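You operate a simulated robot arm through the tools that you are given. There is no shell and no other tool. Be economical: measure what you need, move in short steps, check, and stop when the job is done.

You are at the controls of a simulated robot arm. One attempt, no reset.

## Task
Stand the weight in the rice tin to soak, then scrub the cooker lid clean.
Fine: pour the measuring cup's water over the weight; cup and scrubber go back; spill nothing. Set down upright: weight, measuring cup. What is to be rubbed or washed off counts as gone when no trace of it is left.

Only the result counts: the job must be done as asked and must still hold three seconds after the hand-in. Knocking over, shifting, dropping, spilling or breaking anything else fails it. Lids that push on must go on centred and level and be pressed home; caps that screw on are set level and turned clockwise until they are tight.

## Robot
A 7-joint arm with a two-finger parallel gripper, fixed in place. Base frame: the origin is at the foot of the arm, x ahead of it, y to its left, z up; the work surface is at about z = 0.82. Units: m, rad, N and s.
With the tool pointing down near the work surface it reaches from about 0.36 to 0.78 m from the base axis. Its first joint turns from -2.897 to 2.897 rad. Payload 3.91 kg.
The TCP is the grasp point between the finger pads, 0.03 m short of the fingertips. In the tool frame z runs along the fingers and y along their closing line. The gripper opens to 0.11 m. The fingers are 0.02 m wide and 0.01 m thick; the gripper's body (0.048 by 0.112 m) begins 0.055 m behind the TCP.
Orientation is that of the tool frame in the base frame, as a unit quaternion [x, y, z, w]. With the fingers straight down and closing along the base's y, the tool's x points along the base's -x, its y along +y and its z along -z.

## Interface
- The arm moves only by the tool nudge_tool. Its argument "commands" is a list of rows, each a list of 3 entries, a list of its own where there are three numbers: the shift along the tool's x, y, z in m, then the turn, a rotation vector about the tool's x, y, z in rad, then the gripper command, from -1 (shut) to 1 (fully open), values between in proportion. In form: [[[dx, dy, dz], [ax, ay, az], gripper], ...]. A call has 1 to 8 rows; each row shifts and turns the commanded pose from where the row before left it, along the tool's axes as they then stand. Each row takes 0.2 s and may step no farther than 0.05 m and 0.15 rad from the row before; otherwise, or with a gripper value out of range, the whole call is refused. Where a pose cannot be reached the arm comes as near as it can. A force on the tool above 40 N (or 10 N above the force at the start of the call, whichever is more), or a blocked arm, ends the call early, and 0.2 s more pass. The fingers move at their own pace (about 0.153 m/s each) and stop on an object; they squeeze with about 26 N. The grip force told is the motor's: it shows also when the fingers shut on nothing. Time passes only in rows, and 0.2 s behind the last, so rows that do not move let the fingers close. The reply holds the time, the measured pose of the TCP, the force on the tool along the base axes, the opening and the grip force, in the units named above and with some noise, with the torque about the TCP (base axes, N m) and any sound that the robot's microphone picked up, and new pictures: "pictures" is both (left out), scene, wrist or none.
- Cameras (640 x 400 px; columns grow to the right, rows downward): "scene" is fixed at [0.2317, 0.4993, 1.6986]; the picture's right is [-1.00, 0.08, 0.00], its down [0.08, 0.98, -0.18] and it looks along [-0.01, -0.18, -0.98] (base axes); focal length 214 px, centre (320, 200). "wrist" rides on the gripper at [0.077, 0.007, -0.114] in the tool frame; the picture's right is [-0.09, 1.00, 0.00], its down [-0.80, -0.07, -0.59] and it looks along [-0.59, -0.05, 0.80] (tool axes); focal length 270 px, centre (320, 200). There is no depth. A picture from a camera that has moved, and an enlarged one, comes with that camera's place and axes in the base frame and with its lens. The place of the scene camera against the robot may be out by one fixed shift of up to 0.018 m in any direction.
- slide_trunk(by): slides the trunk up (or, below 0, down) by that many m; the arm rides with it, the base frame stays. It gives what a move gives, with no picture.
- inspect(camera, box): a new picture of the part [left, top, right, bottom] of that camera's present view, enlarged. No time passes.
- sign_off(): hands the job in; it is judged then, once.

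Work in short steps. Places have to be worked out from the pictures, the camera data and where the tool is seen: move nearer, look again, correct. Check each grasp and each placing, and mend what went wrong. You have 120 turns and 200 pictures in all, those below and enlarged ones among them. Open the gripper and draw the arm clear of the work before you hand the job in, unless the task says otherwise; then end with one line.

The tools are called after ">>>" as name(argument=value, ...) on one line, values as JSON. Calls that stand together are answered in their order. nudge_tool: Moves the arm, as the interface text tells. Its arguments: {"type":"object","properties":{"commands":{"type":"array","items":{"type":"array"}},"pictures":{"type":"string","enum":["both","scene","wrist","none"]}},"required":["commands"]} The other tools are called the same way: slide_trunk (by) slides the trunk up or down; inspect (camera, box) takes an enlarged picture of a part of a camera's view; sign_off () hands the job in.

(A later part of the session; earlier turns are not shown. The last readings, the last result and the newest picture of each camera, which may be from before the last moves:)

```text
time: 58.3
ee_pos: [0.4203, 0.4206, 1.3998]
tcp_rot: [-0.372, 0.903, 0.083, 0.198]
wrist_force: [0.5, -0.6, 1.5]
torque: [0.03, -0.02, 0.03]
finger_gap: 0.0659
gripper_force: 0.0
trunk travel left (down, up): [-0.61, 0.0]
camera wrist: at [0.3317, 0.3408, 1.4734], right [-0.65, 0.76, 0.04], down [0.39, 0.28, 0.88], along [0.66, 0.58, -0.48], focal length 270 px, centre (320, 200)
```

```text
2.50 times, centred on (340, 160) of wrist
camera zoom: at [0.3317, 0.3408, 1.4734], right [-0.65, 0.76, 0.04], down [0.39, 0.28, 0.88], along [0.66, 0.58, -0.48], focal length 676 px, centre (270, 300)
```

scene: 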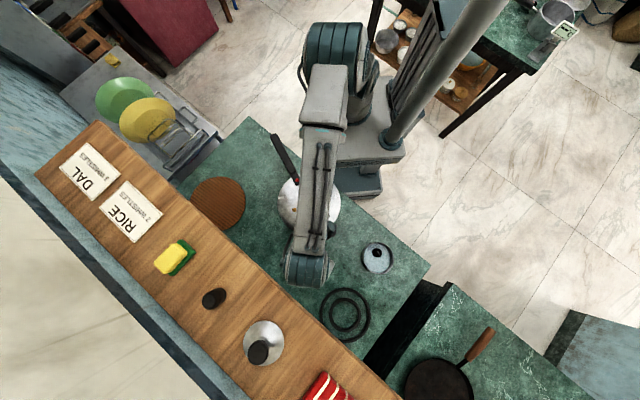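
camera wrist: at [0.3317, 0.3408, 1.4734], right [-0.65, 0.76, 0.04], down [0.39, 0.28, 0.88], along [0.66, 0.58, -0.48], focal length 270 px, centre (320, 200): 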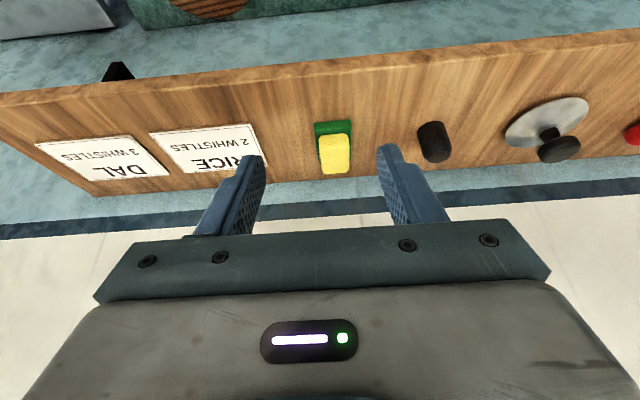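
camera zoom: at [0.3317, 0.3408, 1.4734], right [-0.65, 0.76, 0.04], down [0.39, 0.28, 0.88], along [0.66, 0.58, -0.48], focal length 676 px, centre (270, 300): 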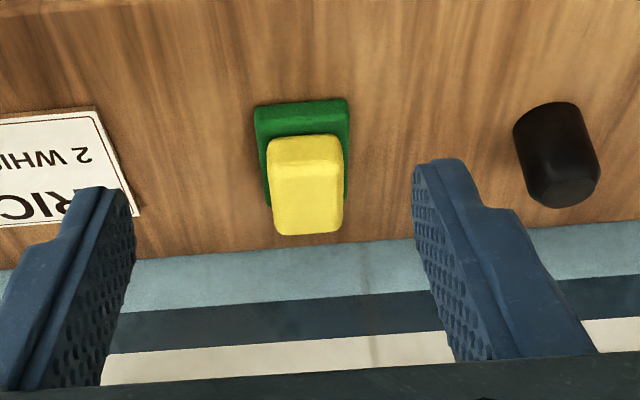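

Better fix: yellow top about (0.496, 0.509, 1.29), block 32–40 mm wide. I move to a pre-grasp 5 cm short along the tool axis.

>>> nudge_tool(commands=[[[-0.0193, 0.003, 0.031], [0, 0, 0], 0.2], [[-0.0193, 0.003, 0.031], [0, 0, 0], 0.2], [[-0.0193, 0.003, 0.031], [0, 0, 0], 0.2], [[0, 0, 0], [0, 0, 0], 0.2]], pictures="both")

>>> inspect(camera="wrist", box=[230, 80, 410, 230])

```text
time: 59.3
ee_pos: [0.4775, 0.4901, 1.34]
tcp_rot: [-0.372, 0.903, 0.083, 0.198]
wrist_force: [0.2, 0.1, -0.3]
torque: [-0.01, 0.04, 0.01]
finger_gap: 0.0659
gripper_force: 0.1
trunk travel left (down, up): [-0.61, 0.0]
camera wrist: at [0.3889, 0.4118, 1.4127], right [-0.65, 0.76, 0.04], down [0.39, 0.28, 0.88], along [0.66, 0.58, -0.48], focal length 270 px, centre (320, 200)
```

scene: 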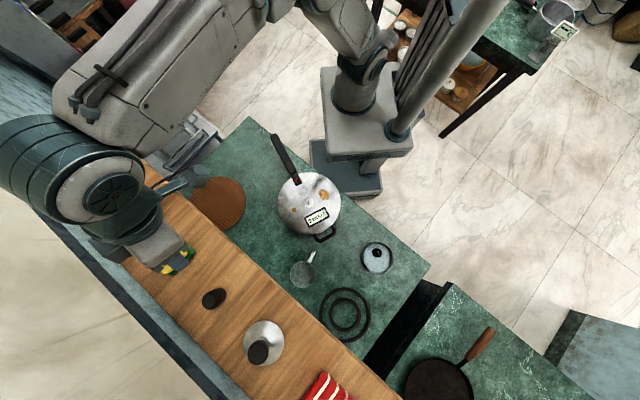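
wrist: 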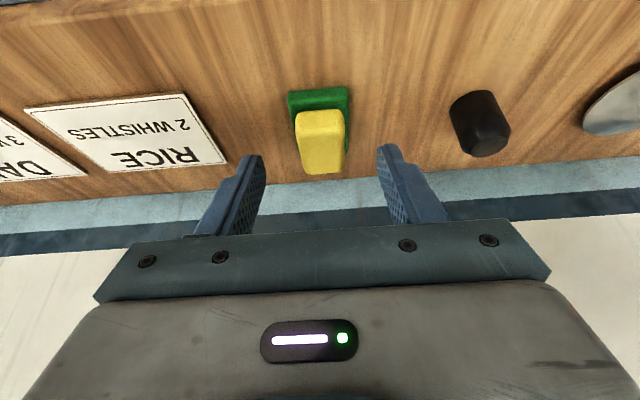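

```text
2.67 times, centred on (320, 155) of wrist
camera zoom: at [0.3889, 0.4118, 1.4127], right [-0.65, 0.76, 0.04], down [0.39, 0.28, 0.88], along [0.66, 0.58, -0.48], focal length 721 px, centre (320, 320)
```

zoom: 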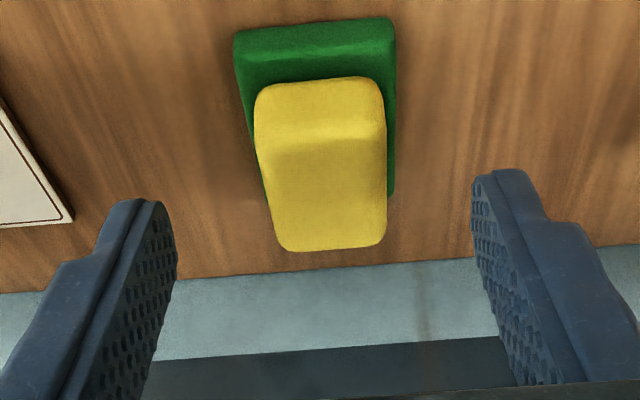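

Refined: top centre (0.497, 0.512, 1.297), shelf at z ≈ 1.26. I move in to TCP ≈ (0.492, 0.508, 1.303).

>>> nudge_tool(commands=[[[-0.0053, 0.0026, 0.015], [0, 0, 0], 0.2], [[0, 0, 0.015], [0, 0, 0], 0.2], [[0, 0, 0.012], [0, 0, 0], 0.2], [[0, 0, 0], [0, 0, 0], 0.2]], pictures="wrist")

>>> inspect(camera="wrist", box=[230, 80, 410, 230])

```text
time: 60.3
ee_pos: [0.4921, 0.5094, 1.3036]
tcp_rot: [-0.373, 0.903, 0.084, 0.198]
wrist_force: [-0.2, -0.5, 0.6]
torque: [-0.02, 0.01, -0.04]
finger_gap: 0.0659
gripper_force: 0.0
trunk travel left (down, up): [-0.61, 0.0]
camera wrist: at [0.4031, 0.4307, 1.3764], right [-0.65, 0.76, 0.04], down [0.39, 0.29, 0.88], along [0.66, 0.58, -0.48], focal length 270 px, centre (320, 200)
```

wrist: 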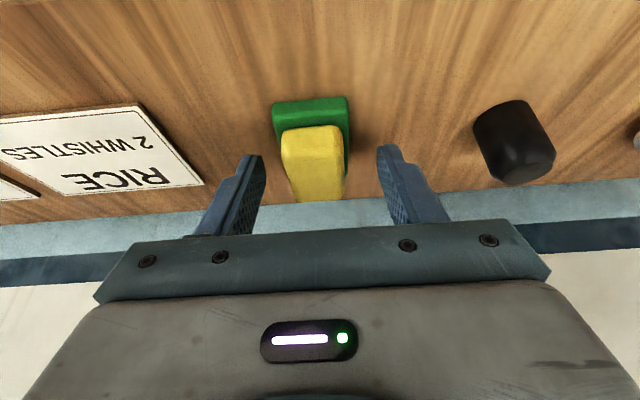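

```text
2.67 times, centred on (320, 155) of wrist
camera zoom: at [0.4031, 0.4307, 1.3764], right [-0.65, 0.76, 0.04], down [0.39, 0.29, 0.88], along [0.66, 0.58, -0.48], focal length 721 px, centre (320, 320)
```

zoom: 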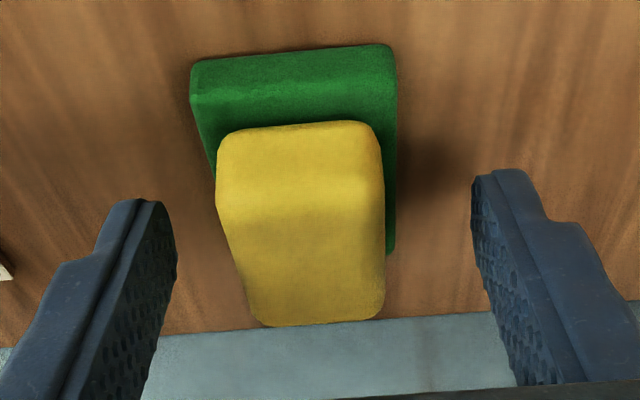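

The block is between the pads. I go 3 mm deeper and close.

>>> nudge_tool(commands=[[[0, -0.001, 0.003], [0, 0, 0], 0.2], [[0, 0, 0], [0, 0, 0], -1], [[0, 0, 0], [0, 0, 0], -1], [[0, 0, 0], [0, 0, 0], -1]], pictures="wrist")

>>> inspect(camera="wrist", box=[230, 80, 410, 230])

```text
time: 61.3
ee_pos: [0.4948, 0.5094, 1.3006]
tcp_rot: [-0.373, 0.903, 0.083, 0.196]
wrist_force: [0.5, -0.4, 0.2]
torque: [0.05, 0.0, 0.0]
finger_gap: 0.0388
gripper_force: 25.9
trunk travel left (down, up): [-0.61, 0.0]
camera wrist: at [0.4051, 0.4307, 1.3733], right [-0.65, 0.76, 0.04], down [0.39, 0.29, 0.87], along [0.66, 0.58, -0.48], focal length 270 px, centre (320, 200)
```

wrist: 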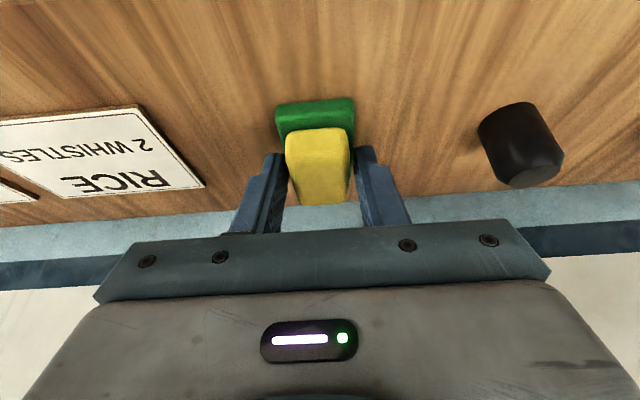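

```text
2.67 times, centred on (320, 155) of wrist
camera zoom: at [0.4051, 0.4307, 1.3733], right [-0.65, 0.76, 0.04], down [0.39, 0.29, 0.87], along [0.66, 0.58, -0.48], focal length 721 px, centre (320, 320)
```

zoom: 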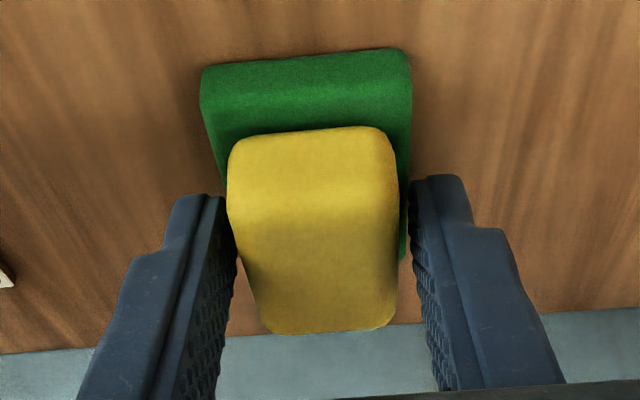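

Gripped at 38.8 mm. I lift straight up a little and check.

>>> nudge_tool(commands=[[[-0.0084, 0, -0.0181], [0, 0, 0], -1], [[-0.0168, 0, -0.0363], [0, 0, 0], -1], [[-0.0168, 0, -0.0363], [0, 0, 0], -1], [[0, 0, 0], [0, 0, 0], -1]], pictures="wrist")

>>> inspect(camera="wrist", box=[230, 80, 410, 230])

```text
time: 62.3
ee_pos: [0.4941, 0.5074, 1.4028]
tcp_rot: [-0.372, 0.903, 0.083, 0.197]
wrist_force: [-1.2, -0.2, 0.1]
torque: [-0.03, 0.02, -0.01]
finger_gap: 0.0388
gripper_force: 26.2
trunk travel left (down, up): [-0.61, 0.0]
camera wrist: at [0.4053, 0.4296, 1.4736], right [-0.65, 0.76, 0.04], down [0.39, 0.29, 0.87], along [0.66, 0.58, -0.48], focal length 270 px, centre (320, 200)
```

wrist: 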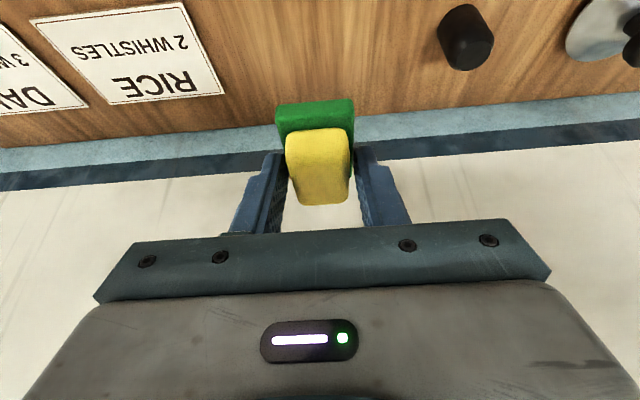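

```text
2.67 times, centred on (320, 155) of wrist
camera zoom: at [0.4053, 0.4296, 1.4736], right [-0.65, 0.76, 0.04], down [0.39, 0.29, 0.87], along [0.66, 0.58, -0.48], focal length 721 px, centre (320, 320)
```

zoom: 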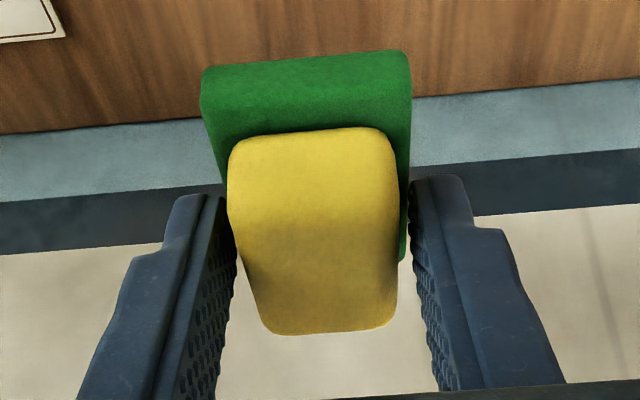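

Held firmly. I retract from the shelf toward above the cooker, keeping height.

>>> nudge_tool(commands=[[[0.0395, 0.0034, -0.0183], [0, 0, 0], -1], [[0.0395, 0.0034, -0.0183], [0, 0, 0], -1], [[0.0395, 0.0034, -0.0183], [0, 0, 0], -1], [[0.0395, 0.0034, -0.0183], [0, 0, 0], -1], [[0.0395, 0.0034, -0.0183], [0, 0, 0], -1], [[0.0395, 0.0034, -0.0183], [0, 0, 0], -1], [[0, 0, 0], [0, 0, 0], -1]], pictures="wrist")

>>> inspect(camera="scene", box=[260, 160, 400, 280])

```text
time: 63.9
ee_pos: [0.2966, 0.3385, 1.4016]
tcp_rot: [-0.372, 0.903, 0.083, 0.197]
wrist_force: [-0.1, -0.6, 0.3]
torque: [0.01, 0.0, -0.03]
finger_gap: 0.0387
gripper_force: 25.8
trunk travel left (down, up): [-0.61, 0.0]
camera wrist: at [0.2083, 0.2605, 1.4748], right [-0.65, 0.76, 0.04], down [0.39, 0.29, 0.87], along [0.66, 0.58, -0.48], focal length 270 px, centre (320, 200)
```

wrist: 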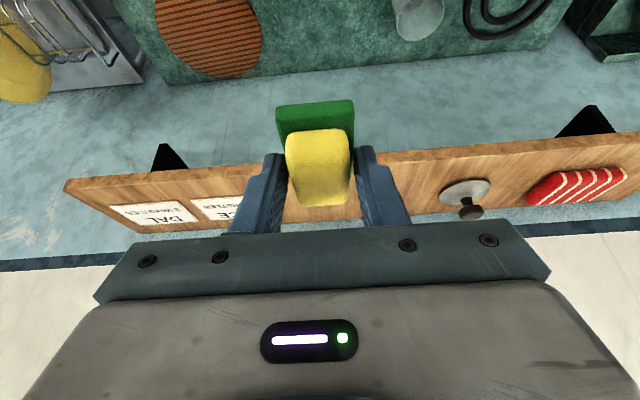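

```text
3.33 times, centred on (330, 220) of scene
camera zoom: at [0.2317, 0.4993, 1.6986], right [-1.0, 0.08, 0.0], down [0.08, 0.98, -0.18], along [-0.01, -0.18, -0.98], focal length 715 px, centre (287, 133)
```

zoom: 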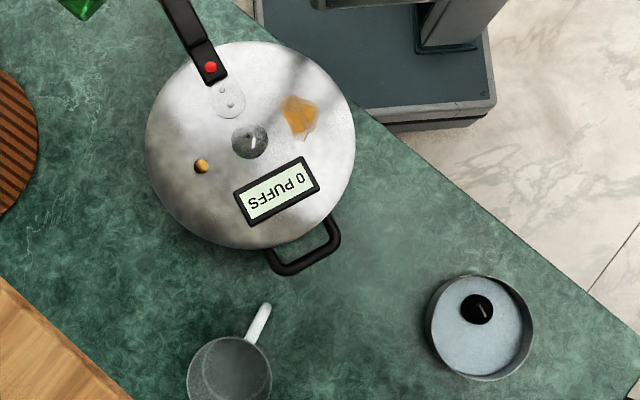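

Clear view of the lid now; I enlarge it for the stain's extent and any other marks.

>>> inspect(camera="scene", box=[285, 165, 345, 225])

```text
6.67 times, centred on (315, 195) of scene
camera zoom: at [0.2317, 0.4993, 1.6986], right [-1.0, 0.08, 0.0], down [0.08, 0.98, -0.18], along [-0.01, -0.18, -0.98], focal length 1430 px, centre (353, 233)
```

zoom: 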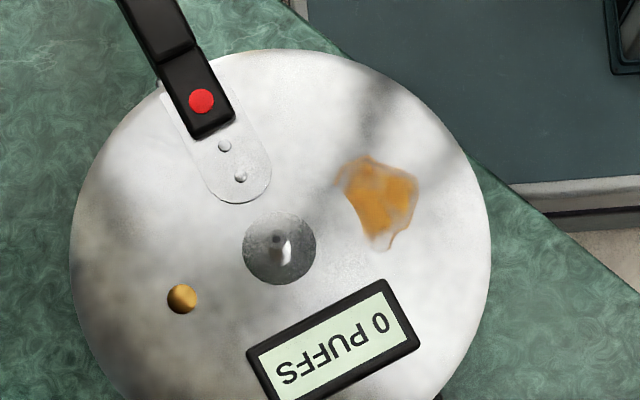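

Stain centre about (0.195, 0.361), ±2.5 cm; no other soiling seen. I move above it at this height, then will lower with the trunk.

>>> nudge_tool(commands=[[[0.0183, 0.0292, -0.0084], [0, 0, 0], -1], [[0.0183, 0.0292, -0.0084], [0, 0, 0], -1], [[0.0183, 0.0292, -0.0084], [0, 0, 0], -1], [[0, 0, 0], [0, 0, 0], -1]], pictures="scene")

```text
time: 64.9
ee_pos: [0.1905, 0.3583, 1.4023]
tcp_rot: [-0.372, 0.903, 0.082, 0.198]
wrist_force: [0.2, -0.2, -0.2]
torque: [-0.02, 0.02, 0.06]
finger_gap: 0.0389
gripper_force: 26.0
trunk travel left (down, up): [-0.61, 0.0]
```

scene: 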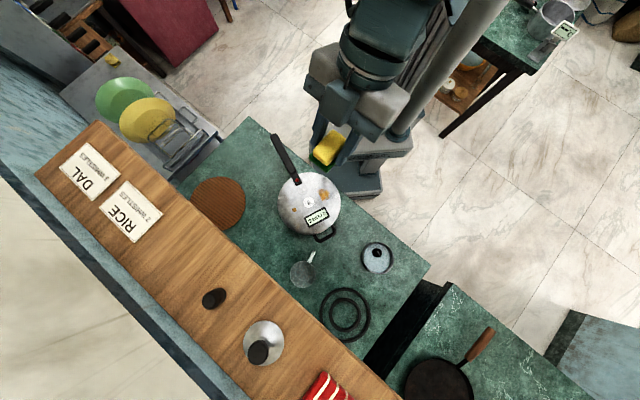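

Reachable. I lower the trunk 0.28 m so the pad is about 6–7 cm above the lid.

>>> slide_trunk(by=-0.28)

>>> inspect(camera="wrist", box=[200, 40, 440, 240])

>>> inspect(camera="scene", box=[270, 130, 390, 230])

```text
time: 67.7
ee_pos: [0.1899, 0.3579, 1.1219]
tcp_rot: [-0.373, 0.903, 0.083, 0.198]
wrist_force: [-0.8, 0.2, -1.2]
torque: [-0.03, -0.03, 0.04]
finger_gap: 0.0386
gripper_force: 26.3
trunk travel left (down, up): [-0.33, 0.28]
```

```text
2.00 times, centred on (320, 140) of wrist
camera zoom: at [0.1007, 0.2806, 1.1949], right [-0.65, 0.76, 0.04], down [0.39, 0.29, 0.88], along [0.66, 0.58, -0.48], focal length 541 px, centre (320, 320)
```

zoom: 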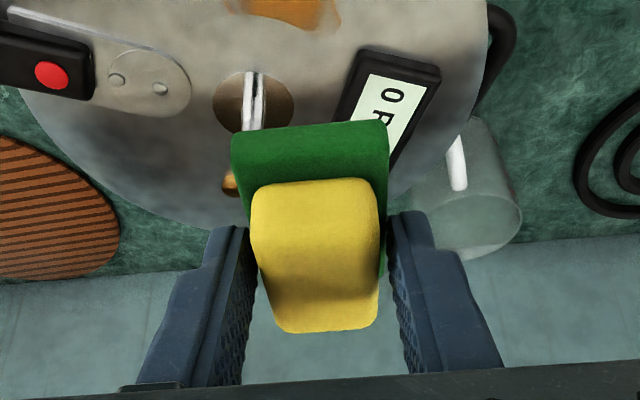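

```text
4.00 times, centred on (330, 180) of scene
camera zoom: at [0.2317, 0.4993, 1.6986], right [-1.0, 0.08, 0.0], down [0.08, 0.98, -0.18], along [-0.01, -0.18, -0.98], focal length 858 px, centre (280, 280)
```

zoom: 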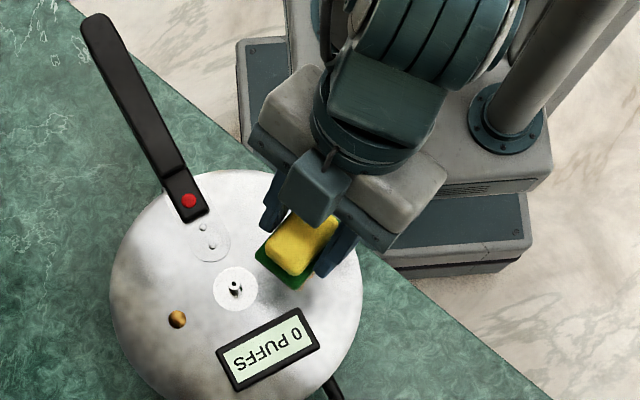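

Geometry checks out: pad is over the stain. I lower to just above the lid.

>>> nudge_tool(commands=[[[0.0147, 0, 0.0317], [0, 0, 0], -1], [[0.0147, 0, 0.0317], [0, 0, 0], -1], [[0, 0, 0], [0, 0, 0], -1]], pictures="none")

>>> inspect(camera="scene", box=[285, 165, 355, 225])

>>> inspect(camera="wrist", box=[200, 40, 440, 240])

```text
time: 68.5
ee_pos: [0.187, 0.3594, 1.0524]
tcp_rot: [-0.373, 0.903, 0.083, 0.196]
wrist_force: [-0.6, 0.0, 0.3]
torque: [-0.03, -0.01, -0.01]
finger_gap: 0.0388
gripper_force: 26.2
trunk travel left (down, up): [-0.33, 0.28]
```

```text
6.67 times, centred on (320, 195) of scene
camera zoom: at [0.2317, 0.4993, 1.6986], right [-1.0, 0.08, 0.0], down [0.08, 0.98, -0.18], along [-0.01, -0.18, -0.98], focal length 1430 px, centre (320, 233)
```

zoom: 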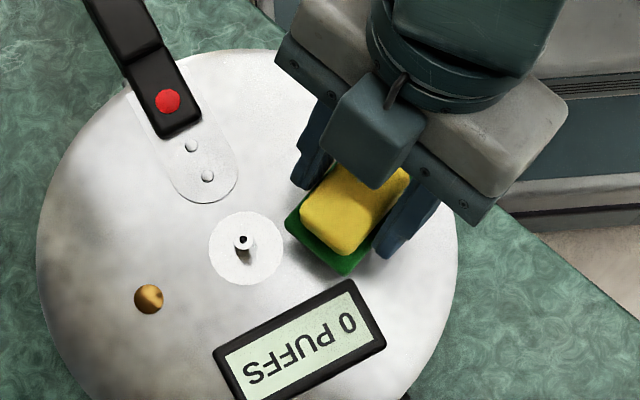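

```text
2.00 times, centred on (320, 140) of wrist
camera zoom: at [0.0998, 0.2814, 1.1256], right [-0.65, 0.76, 0.04], down [0.39, 0.28, 0.87], along [0.66, 0.58, -0.48], focal length 541 px, centre (320, 320)
```

zoom: 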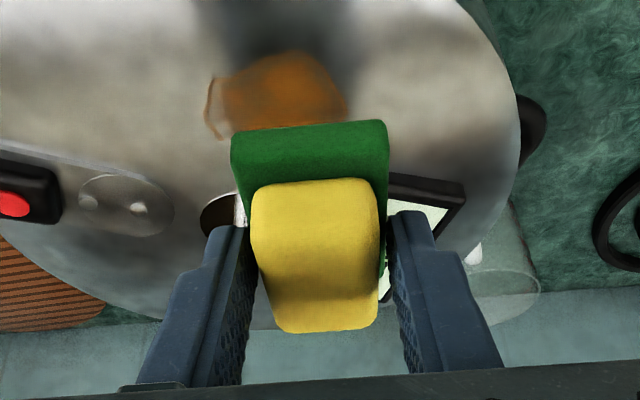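

Pad is ~6 mm too far toward the display; I shift toward the robot and lower until contact in small steps.

>>> nudge_tool(commands=[[[0.0045, -0.005, -0.002], [0, 0, 0], -1], [[0.0063, 0, 0.0136], [0, 0, 0], -1], [[0.0021, 0, 0.0045], [0, 0, 0], -1], [[0, 0, 0], [0, 0, 0], -1]], pictures="none")

>>> nudge_tool(commands=[[[0.0013, 0, 0.0027], [0, 0, 0], -1], [[0, 0, 0], [0, 0, 0], -1]], pictures="none")

>>> nudge_tool(commands=[[[0.0013, 0, 0.0027], [0, 0, 0], -1], [[0, 0, 0], [0, 0, 0], -1]], pictures="none")

```text
time: 69.5
ee_pos: [0.1872, 0.3516, 1.0324]
tcp_rot: [-0.372, 0.903, 0.083, 0.198]
wrist_force: [0.2, 0.6, -0.7]
torque: [0.02, 0.02, 0.0]
finger_gap: 0.0385
gripper_force: 25.9
trunk travel left (down, up): [-0.33, 0.28]
```

```text
time: 70.1
ee_pos: [0.1909, 0.352, 1.0312]
tcp_rot: [-0.371, 0.903, 0.084, 0.199]
wrist_force: [0.4, 0.5, -0.9]
torque: [-0.01, -0.01, 0.02]
finger_gap: 0.0387
gripper_force: 26.7
trunk travel left (down, up): [-0.33, 0.28]
```

```text
time: 70.7
ee_pos: [0.1895, 0.3518, 1.0267]
tcp_rot: [-0.373, 0.903, 0.083, 0.197]
wrist_force: [-0.5, -0.5, 0.3]
torque: [-0.04, -0.05, 0.01]
finger_gap: 0.0385
gripper_force: 25.8
trunk travel left (down, up): [-0.33, 0.28]
```

Still no contact at z 1.027; I look and continue down in 3 mm steps.

>>> nudge_tool(commands=[[[0.0013, 0, 0.0027], [0, 0, 0], -1], [[0, 0, 0], [0, 0, 0], -1]], pictures="none")

>>> nudge_tool(commands=[[[0.0013, 0, 0.0027], [0, 0, 0], -1], [[0, 0, 0], [0, 0, 0], -1]], pictures="none")

>>> inspect(camera="scene", box=[285, 165, 355, 225])

```text
time: 71.3
ee_pos: [0.1883, 0.3519, 1.0237]
tcp_rot: [-0.372, 0.903, 0.083, 0.198]
wrist_force: [0.1, 0.2, -0.1]
torque: [-0.01, -0.02, 0.02]
finger_gap: 0.0388
gripper_force: 25.8
trunk travel left (down, up): [-0.33, 0.28]
```

```text
time: 71.9
ee_pos: [0.1903, 0.3512, 1.0217]
tcp_rot: [-0.373, 0.902, 0.085, 0.199]
wrist_force: [-0.6, -1.5, 13.3]
torque: [0.12, -0.42, -0.06]
finger_gap: 0.0387
gripper_force: 26.4
trunk travel left (down, up): [-0.33, 0.28]
```

```text
6.67 times, centred on (320, 195) of scene
camera zoom: at [0.2317, 0.4993, 1.6986], right [-1.0, 0.08, 0.0], down [0.08, 0.98, -0.18], along [-0.01, -0.18, -0.98], focal length 1430 px, centre (320, 233)
```

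zoom: 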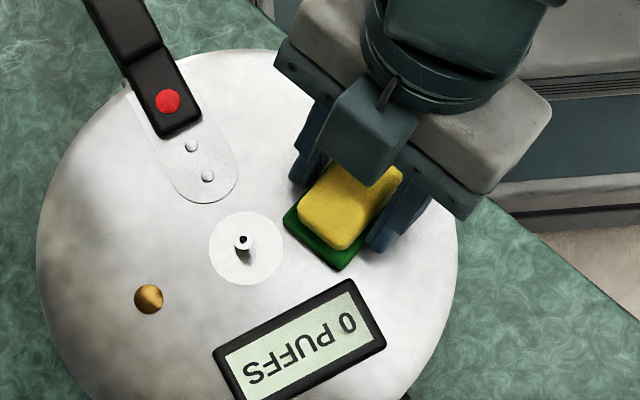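

Contact at the pad's lid-centre side (domed lid). I tilt 0.05 rad to lie flatter, and make the first sideways strokes.

>>> nudge_tool(commands=[[[0, 0, 0], [0, -0.05, 0], -1], [[0.0004, 0.012, 0.0009], [0, 0, 0], -1], [[0, -0.012, 0], [0, 0, 0], -1], [[0, -0.014, 0], [0, 0, 0], -1], [[0, 0.014, 0], [0, 0, 0], -1], [[0, 0.012, 0], [0, 0, 0], -1], [[0, -0.012, 0], [0, 0, 0], -1]], pictures="none")

>>> inspect(camera="wrist", box=[200, 40, 440, 240])

```text
time: 73.5
ee_pos: [0.185, 0.3545, 1.0194]
tcp_rot: [-0.373, 0.896, 0.096, 0.221]
wrist_force: [-7.6, 5.5, 15.6]
torque: [0.37, -0.28, 0.22]
finger_gap: 0.0386
gripper_force: 25.6
trunk travel left (down, up): [-0.33, 0.28]
```

```text
2.00 times, centred on (320, 140) of wrist
camera zoom: at [0.0949, 0.2731, 1.0858], right [-0.65, 0.76, 0.05], down [0.36, 0.25, 0.9], along [0.67, 0.6, -0.43], focal length 541 px, centre (320, 320)
```

zoom: 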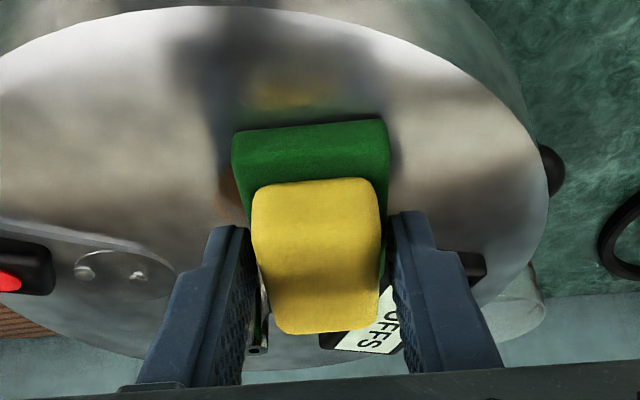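

Only a brown bit at the left remains visible. I scrub further to the left and toward the robot with several strokes.

>>> nudge_tool(commands=[[[0, -0.012, 0], [0, 0, 0], -1], [[0, -0.01, 0], [0, 0, 0], -1], [[0.009, 0, -0.003], [0, 0, 0], -1], [[0, 0.014, 0], [0, 0, 0], -1], [[0, 0.014, 0], [0, 0, 0], -1], [[0, -0.016, 0], [0, 0, 0], -1], [[0, -0.016, 0], [0, 0, 0], -1], [[-0.009, 0.004, 0.003], [0, 0, 0], -1]], pictures="none")

>>> inspect(camera="wrist", box=[200, 40, 440, 240])

>>> inspect(camera="scene", box=[285, 165, 355, 225])

```text
time: 75.3
ee_pos: [0.2051, 0.3339, 1.018]
tcp_rot: [-0.369, 0.898, 0.092, 0.22]
wrist_force: [-1.5, -5.4, 9.3]
torque: [-0.11, -0.05, -0.05]
finger_gap: 0.0389
gripper_force: 26.0
trunk travel left (down, up): [-0.33, 0.28]
```

```text
2.00 times, centred on (320, 140) of wrist
camera zoom: at [0.1143, 0.2538, 1.0855], right [-0.65, 0.76, 0.04], down [0.36, 0.25, 0.9], along [0.67, 0.6, -0.44], focal length 541 px, centre (320, 320)
```

zoom: 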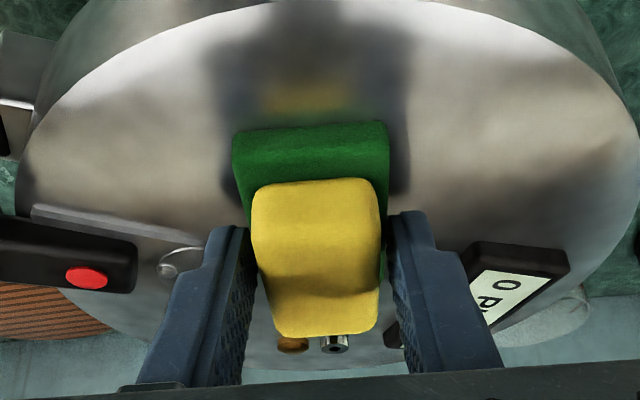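

```text
6.67 times, centred on (320, 195) of scene
camera zoom: at [0.2317, 0.4993, 1.6986], right [-1.0, 0.08, 0.0], down [0.08, 0.98, -0.18], along [-0.01, -0.18, -0.98], focal length 1430 px, centre (320, 233)
```

zoom: 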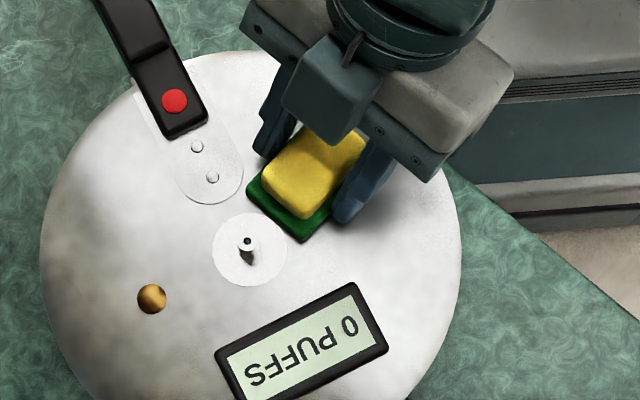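

The exposed area looks clean. The cooker seems to have crept ~2 mm, so I lift off now and inspect before any lighter scrubbing.

>>> nudge_tool(commands=[[[-0.013, 0, -0.027], [0, 0, 0], -1], [[-0.018, 0, -0.036], [0, 0, 0], -1], [[0.03, 0, -0.036], [0, 0, 0], -1], [[0.035, 0, -0.03], [0, 0, 0], -1], [[0.035, 0, -0.03], [0, 0, 0], -1], [[0, 0, 0], [0, 0, 0], -1]], pictures="none")

>>> inspect(camera="scene", box=[285, 165, 345, 225])

>>> inspect(camera="wrist", box=[160, 0, 480, 200])

```text
time: 76.6
ee_pos: [0.1474, 0.2678, 1.0904]
tcp_rot: [-0.371, 0.917, 0.073, 0.128]
wrist_force: [0.9, -0.2, -0.5]
torque: [-0.01, 0.01, 0.0]
finger_gap: 0.0386
gripper_force: 25.6
trunk travel left (down, up): [-0.33, 0.28]
stopped in row 6: the arm was blocked; the commanded pose is now the measured one
```

```text
6.67 times, centred on (315, 195) of scene
camera zoom: at [0.2317, 0.4993, 1.6986], right [-1.0, 0.08, 0.0], down [0.08, 0.98, -0.18], along [-0.01, -0.18, -0.98], focal length 1430 px, centre (353, 233)
```

zoom: 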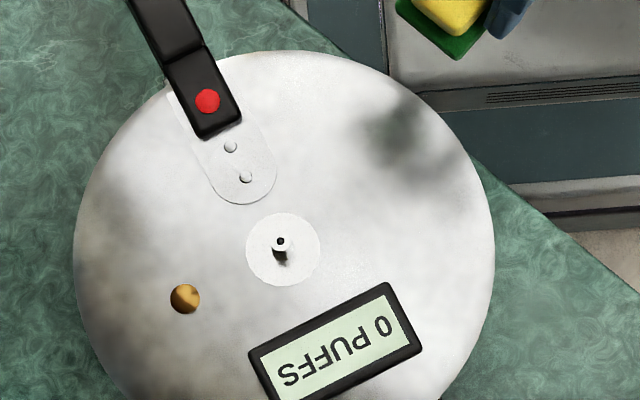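

```text
2.00 times, centred on (320, 100) of wrist
camera zoom: at [0.0683, 0.1963, 1.1791], right [-0.64, 0.77, 0.06], down [0.5, 0.34, 0.8], along [0.59, 0.54, -0.6], focal length 541 px, centre (320, 400)
```

zoom: 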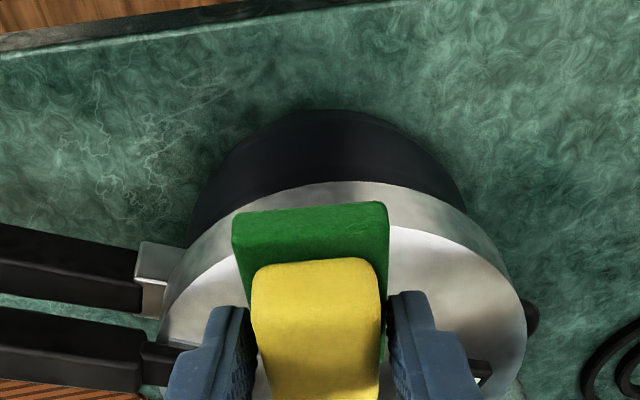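

The stain appears gone. I raise the trunk and look at the lid from the wrist camera to make sure no trace is left.

>>> slide_trunk(by=0.2)

>>> nudge_tool(commands=[[[0, 0, 0], [0, 0.12, 0], -1], [[0, 0, 0], [0, 0.12, 0], -1], [[0, 0, 0], [0, 0, 0], -1]], pictures="wrist")

>>> inspect(camera="scene", box=[285, 165, 345, 225])

```text
time: 78.7
ee_pos: [0.1462, 0.2668, 1.2917]
tcp_rot: [-0.371, 0.916, 0.073, 0.131]
wrist_force: [-0.7, 0.1, -1.1]
torque: [-0.02, 0.02, -0.01]
finger_gap: 0.0389
gripper_force: 26.0
trunk travel left (down, up): [-0.53, 0.08]
```

```text
time: 79.5
ee_pos: [0.1462, 0.2666, 1.2914]
tcp_rot: [-0.377, 0.926, 0.028, 0.02]
wrist_force: [0.5, -0.4, 0.4]
torque: [0.01, 0.0, 0.01]
finger_gap: 0.0387
gripper_force: 25.7
trunk travel left (down, up): [-0.53, 0.08]
camera wrist: at [0.0848, 0.2113, 1.4037], right [-0.63, 0.77, 0.04], down [0.61, 0.47, 0.64], along [0.47, 0.43, -0.77], focal length 270 px, centre (320, 200)
```

wrist: 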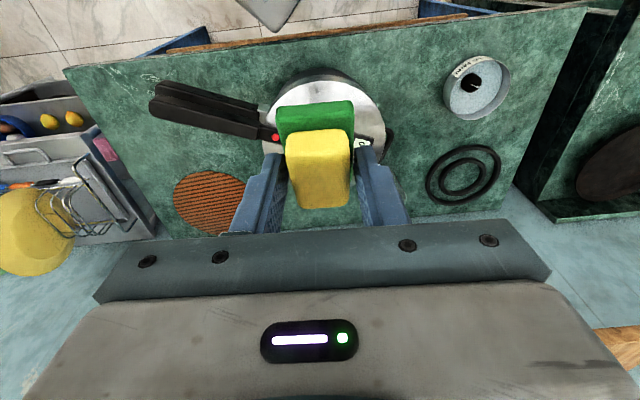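

```text
6.67 times, centred on (315, 195) of scene
camera zoom: at [0.2317, 0.4993, 1.6986], right [-1.0, 0.08, 0.0], down [0.08, 0.98, -0.18], along [-0.01, -0.18, -0.98], focal length 1430 px, centre (353, 233)
```

zoom: 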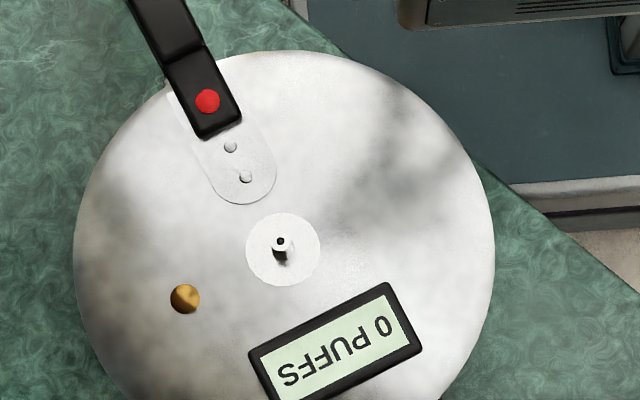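

From above the lid looks clean. I shift sideways to get an unobstructed close wrist view.

>>> nudge_tool(commands=[[[0, 0.045, 0], [0, 0, 0], -1], [[0, 0.045, 0], [0, 0, 0], -1], [[0, 0, 0], [0, 0, 0], -1]], pictures="none")

>>> inspect(camera="wrist", box=[160, 50, 300, 160])

```text
time: 80.3
ee_pos: [0.0847, 0.3306, 1.296]
tcp_rot: [-0.377, 0.926, 0.029, 0.018]
wrist_force: [0.0, -0.1, 0.4]
torque: [0.0, 0.02, 0.03]
finger_gap: 0.0385
gripper_force: 26.3
trunk travel left (down, up): [-0.53, 0.08]
```

```text
3.64 times, centred on (230, 105) of wrist
camera zoom: at [0.023, 0.2747, 1.4072], right [-0.63, 0.77, 0.04], down [0.61, 0.47, 0.64], along [0.47, 0.43, -0.77], focal length 983 px, centre (647, 546)
```

zoom: 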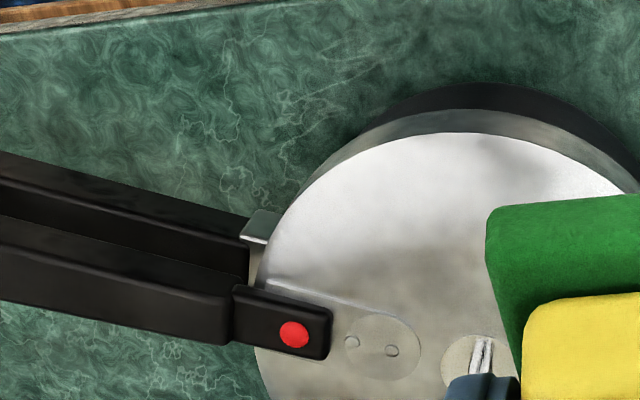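

Half of the former stain area is still hidden; one more shift.

>>> nudge_tool(commands=[[[0, 0.045, -0.01], [0, 0, 0], -1], [[0, 0.03, -0.01], [0, 0, 0], -1], [[0, 0, 0], [0, 0, 0], -1]], pictures="none")

>>> inspect(camera="wrist", box=[140, 60, 280, 170])

```text
time: 81.1
ee_pos: [0.03, 0.3836, 1.3177]
tcp_rot: [-0.379, 0.925, 0.029, 0.021]
wrist_force: [1.5, 0.2, -0.4]
torque: [0.03, 0.04, -0.01]
finger_gap: 0.0387
gripper_force: 25.7
trunk travel left (down, up): [-0.53, 0.08]
```

```text
3.64 times, centred on (210, 115) of wrist
camera zoom: at [-0.0325, 0.3263, 1.4292], right [-0.64, 0.77, 0.04], down [0.61, 0.47, 0.64], along [0.47, 0.43, -0.77], focal length 983 px, centre (720, 509)
```

zoom: 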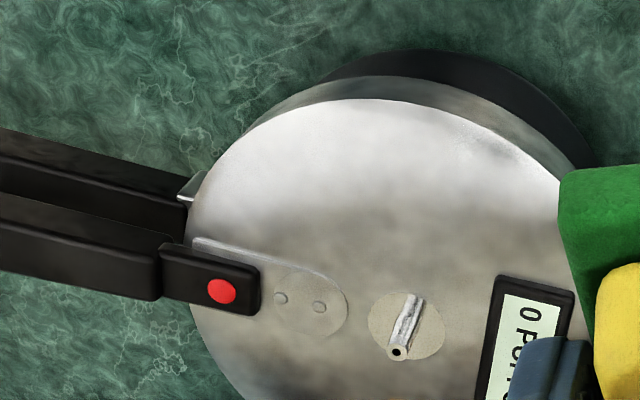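

The lid is completely clean. Now the scrubber goes back: trunk up and restore the grasp orientation.

>>> slide_trunk(by=0.08)

>>> nudge_tool(commands=[[[0, 0, 0], [0.011, -0.123, -0.004], -1], [[0, 0, 0], [0.011, -0.123, -0.004], -1], [[0, 0, 0], [0.011, -0.123, -0.004], -1], [[0, 0, 0], [0, 0, 0], -1]], pictures="none")

```text
time: 82.3
ee_pos: [0.0319, 0.3821, 1.3983]
tcp_rot: [-0.377, 0.926, 0.029, 0.022]
wrist_force: [0.8, -0.6, -1.1]
torque: [0.0, 0.0, 0.02]
finger_gap: 0.0386
gripper_force: 26.0
trunk travel left (down, up): [-0.61, 0.0]
```

```text
time: 83.3
ee_pos: [0.0498, 0.3869, 1.3957]
tcp_rot: [-0.357, 0.912, 0.08, 0.184]
wrist_force: [-0.5, 0.3, -0.8]
torque: [-0.01, 0.0, -0.01]
finger_gap: 0.0386
gripper_force: 25.3
trunk travel left (down, up): [-0.61, 0.0]
```

Moving back toward the shelf at z 1.40.

>>> nudge_tool(commands=[[[-0.0345, -0.0215, 0.0154], [0, 0, 0], -1], [[-0.0345, -0.0215, 0.0154], [0, 0, 0], -1], [[-0.0345, -0.0215, 0.0154], [0, 0, 0], -1], [[-0.0345, -0.0215, 0.0154], [0, 0, 0], -1], [[-0.0345, -0.0215, 0.0154], [0, 0, 0], -1], [[-0.0345, -0.0215, 0.0154], [0, 0, 0], -1], [[-0.0345, -0.0215, 0.0154], [0, 0, 0], -1], [[0, 0, 0], [0, 0, 0], -1]], pictures="wrist")

```text
time: 85.1
ee_pos: [0.3258, 0.4604, 1.3985]
tcp_rot: [-0.371, 0.904, 0.082, 0.196]
wrist_force: [-0.9, 0.0, -1.1]
torque: [-0.04, -0.01, 0.0]
finger_gap: 0.0386
gripper_force: 25.9
trunk travel left (down, up): [-0.61, 0.0]
camera wrist: at [0.2374, 0.3841, 1.4717], right [-0.64, 0.77, 0.04], down [0.39, 0.29, 0.87], along [0.66, 0.58, -0.49], focal length 270 px, centre (320, 200)
```

wrist: 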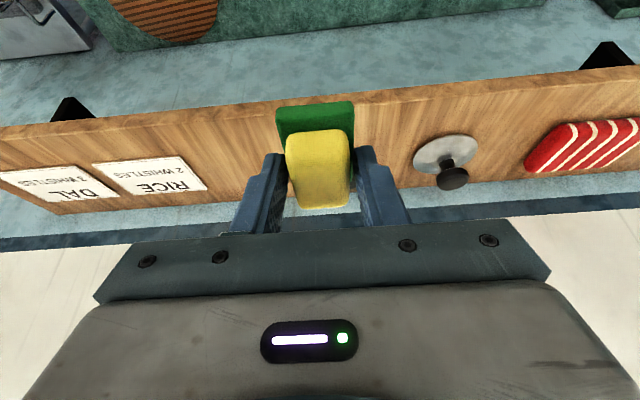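

Orientation recovered. Continuing to above the original spot.

>>> nudge_tool(commands=[[[-0.0352, -0.021, 0.015], [0, 0, 0], -1], [[-0.0352, -0.021, 0.015], [0, 0, 0], -1], [[-0.0352, -0.021, 0.015], [0, 0, 0], -1], [[-0.0352, -0.021, 0.015], [0, 0, 0], -1], [[0, 0, 0], [0, 0, 0], -1], [[0, 0, 0], [0, 0, 0], -1]], pictures="wrist")

```text
time: 86.5
ee_pos: [0.4937, 0.5092, 1.4018]
tcp_rot: [-0.371, 0.904, 0.082, 0.195]
wrist_force: [0.9, -0.8, -0.7]
torque: [0.05, -0.03, 0.01]
finger_gap: 0.0386
gripper_force: 26.0
trunk travel left (down, up): [-0.61, 0.0]
camera wrist: at [0.4052, 0.4313, 1.4755], right [-0.64, 0.77, 0.04], down [0.4, 0.29, 0.87], along [0.66, 0.58, -0.49], focal length 270 px, centre (320, 200)
```

wrist: 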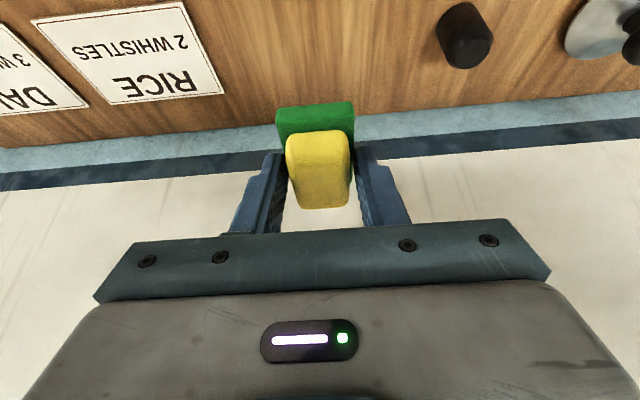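

Same view as when lifted. I lower to ~1 cm above, then in small steps to contact.

>>> nudge_tool(commands=[[[0.0168, 0, 0.0363], [0, 0, 0], -1], [[0.0147, 0, 0.0318], [0, 0, 0], -1], [[0.0063, 0, 0.0136], [0, 0, 0], -1], [[0, 0, 0], [0, 0, 0], -1]], pictures="none")

>>> nudge_tool(commands=[[[0.0017, 0, 0.0036], [0, 0, 0], -1], [[0, 0, 0], [0, 0, 0], -1]], pictures="none")

>>> nudge_tool(commands=[[[0.0013, 0, 0.0027], [0, 0, 0], -1], [[0, 0, 0], [0, 0, 0], -1]], pictures="none")

```text
time: 87.5
ee_pos: [0.4922, 0.5075, 1.3126]
tcp_rot: [-0.37, 0.904, 0.081, 0.196]
wrist_force: [0.2, 0.6, -0.1]
torque: [0.0, 0.02, 0.04]
finger_gap: 0.0387
gripper_force: 26.6
trunk travel left (down, up): [-0.61, 0.0]
```

```text
time: 88.1
ee_pos: [0.4925, 0.5086, 1.3095]
tcp_rot: [-0.37, 0.905, 0.081, 0.195]
wrist_force: [-0.3, 0.8, -0.5]
torque: [-0.02, 0.04, 0.03]
finger_gap: 0.0387
gripper_force: 26.5
trunk travel left (down, up): [-0.61, 0.0]
```

```text
time: 88.7
ee_pos: [0.4915, 0.5086, 1.306]
tcp_rot: [-0.37, 0.904, 0.082, 0.196]
wrist_force: [-1.0, -0.7, -0.2]
torque: [0.03, 0.01, 0.0]
finger_gap: 0.0384
gripper_force: 26.0
trunk travel left (down, up): [-0.61, 0.0]
```

A few millimetres left; I correct x by 2 mm and continue.

>>> nudge_tool(commands=[[[0, -0.001, 0.0036], [0, 0, 0], -1], [[0, 0, 0], [0, 0, 0], -1]], pictures="none")

>>> nudge_tool(commands=[[[0.0008, 0, 0.0018], [0, 0, 0], -1], [[0, 0, 0], [0, 0, 0], -1]], pictures="wrist")

```text
time: 89.3
ee_pos: [0.4952, 0.5095, 1.3013]
tcp_rot: [-0.371, 0.904, 0.082, 0.195]
wrist_force: [0.8, -0.8, -1.0]
torque: [0.02, 0.0, 0.0]
finger_gap: 0.0388
gripper_force: 26.0
trunk travel left (down, up): [-0.61, 0.0]
```

```text
time: 89.9
ee_pos: [0.4944, 0.509, 1.3007]
tcp_rot: [-0.371, 0.904, 0.081, 0.195]
wrist_force: [-0.4, 1.3, 0.1]
torque: [-0.03, -0.04, 0.02]
finger_gap: 0.0388
gripper_force: 26.2
trunk travel left (down, up): [-0.61, 0.0]
camera wrist: at [0.4061, 0.4322, 1.3734], right [-0.64, 0.77, 0.04], down [0.4, 0.29, 0.87], along [0.66, 0.58, -0.49], focal length 270 px, centre (320, 200)
```

wrist: 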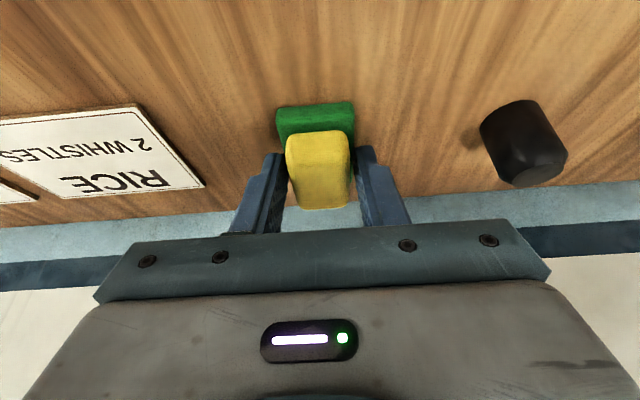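

Pose equals the grasp pose but no contact yet (the block slid up a bit in the grip). Two more 2 mm steps.

>>> nudge_tool(commands=[[[0.0008, 0, 0.0018], [0, 0, 0], -1], [[0, 0, 0], [0, 0, 0], -1]], pictures="none")

>>> nudge_tool(commands=[[[0.0006, 0, 0.0014], [0, 0, 0], -1], [[0, 0, 0], [0, 0, 0], -1]], pictures="wrist")

>>> inspect(camera="wrist", box=[230, 80, 410, 230])

```text
time: 90.5
ee_pos: [0.4947, 0.5093, 1.2996]
tcp_rot: [-0.37, 0.904, 0.082, 0.196]
wrist_force: [1.0, 0.7, 7.2]
torque: [-0.05, 0.1, -0.02]
finger_gap: 0.0388
gripper_force: 26.2
trunk travel left (down, up): [-0.61, 0.0]
```

```text
time: 91.1
ee_pos: [0.4939, 0.5094, 1.2993]
tcp_rot: [-0.37, 0.904, 0.083, 0.197]
wrist_force: [2.6, 2.3, 16.2]
torque: [-0.16, 0.15, 0.02]
finger_gap: 0.0389
gripper_force: 25.5
trunk travel left (down, up): [-0.61, 0.0]
camera wrist: at [0.4055, 0.4316, 1.3722], right [-0.64, 0.77, 0.04], down [0.39, 0.28, 0.87], along [0.66, 0.58, -0.48], focal length 270 px, centre (320, 200)
```

wrist: 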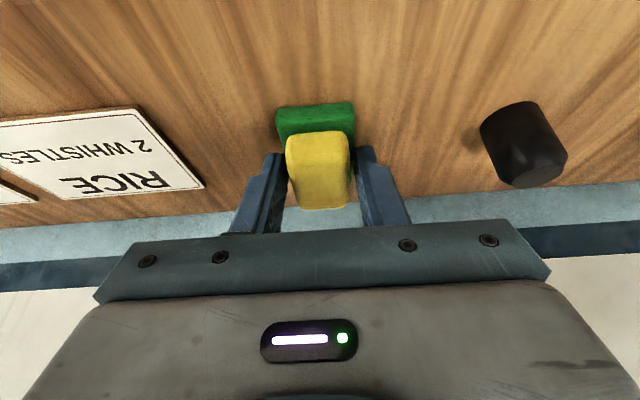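

```text
2.67 times, centred on (320, 155) of wrist
camera zoom: at [0.4055, 0.4316, 1.3722], right [-0.64, 0.77, 0.04], down [0.39, 0.28, 0.87], along [0.66, 0.58, -0.48], focal length 721 px, centre (320, 320)
```

zoom: 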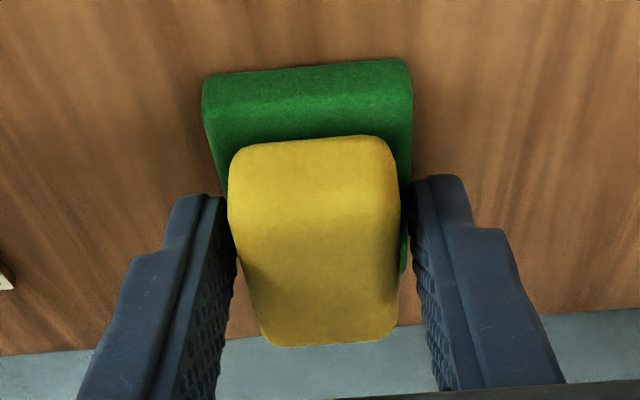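

It rests on the shelf (16 N). I release and withdraw upward along the tool axis.

>>> nudge_tool(commands=[[[0, 0, -0.001], [0, 0, 0], -0.2], [[0, 0, 0], [0, 0, 0], 0.1], [[0, 0, 0], [0, 0, 0], 0.2], [[0, 0, -0.03], [0, 0, 0], 0.2], [[0, 0, -0.045], [0, 0, 0], 0.2], [[0, 0, -0.045], [0, 0, 0], 0.2], [[0, 0, 0], [0, 0, 0], 0.2]], pictures="wrist")

>>> inspect(camera="wrist", box=[240, 60, 440, 220])

```text
time: 92.7
ee_pos: [0.4596, 0.4748, 1.405]
tcp_rot: [-0.37, 0.905, 0.082, 0.195]
wrist_force: [-0.4, 0.3, -0.1]
torque: [0.01, 0.01, 0.0]
finger_gap: 0.0659
gripper_force: 0.0
trunk travel left (down, up): [-0.61, 0.0]
camera wrist: at [0.3716, 0.3974, 1.4792], right [-0.64, 0.77, 0.04], down [0.4, 0.29, 0.87], along [0.66, 0.58, -0.49], focal length 270 px, centre (320, 200)
```

wrist: 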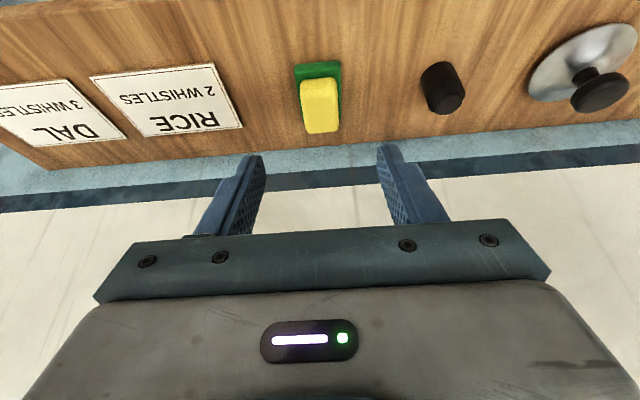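

```text
2.50 times, centred on (340, 140) of wrist
camera zoom: at [0.3716, 0.3974, 1.4792], right [-0.64, 0.77, 0.04], down [0.4, 0.29, 0.87], along [0.66, 0.58, -0.49], focal length 676 px, centre (270, 350)
```

zoom: 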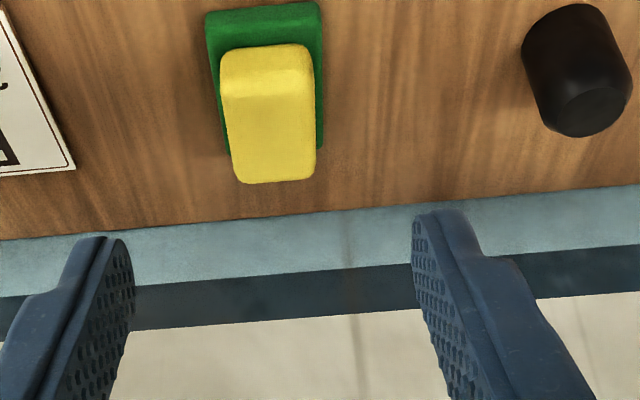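

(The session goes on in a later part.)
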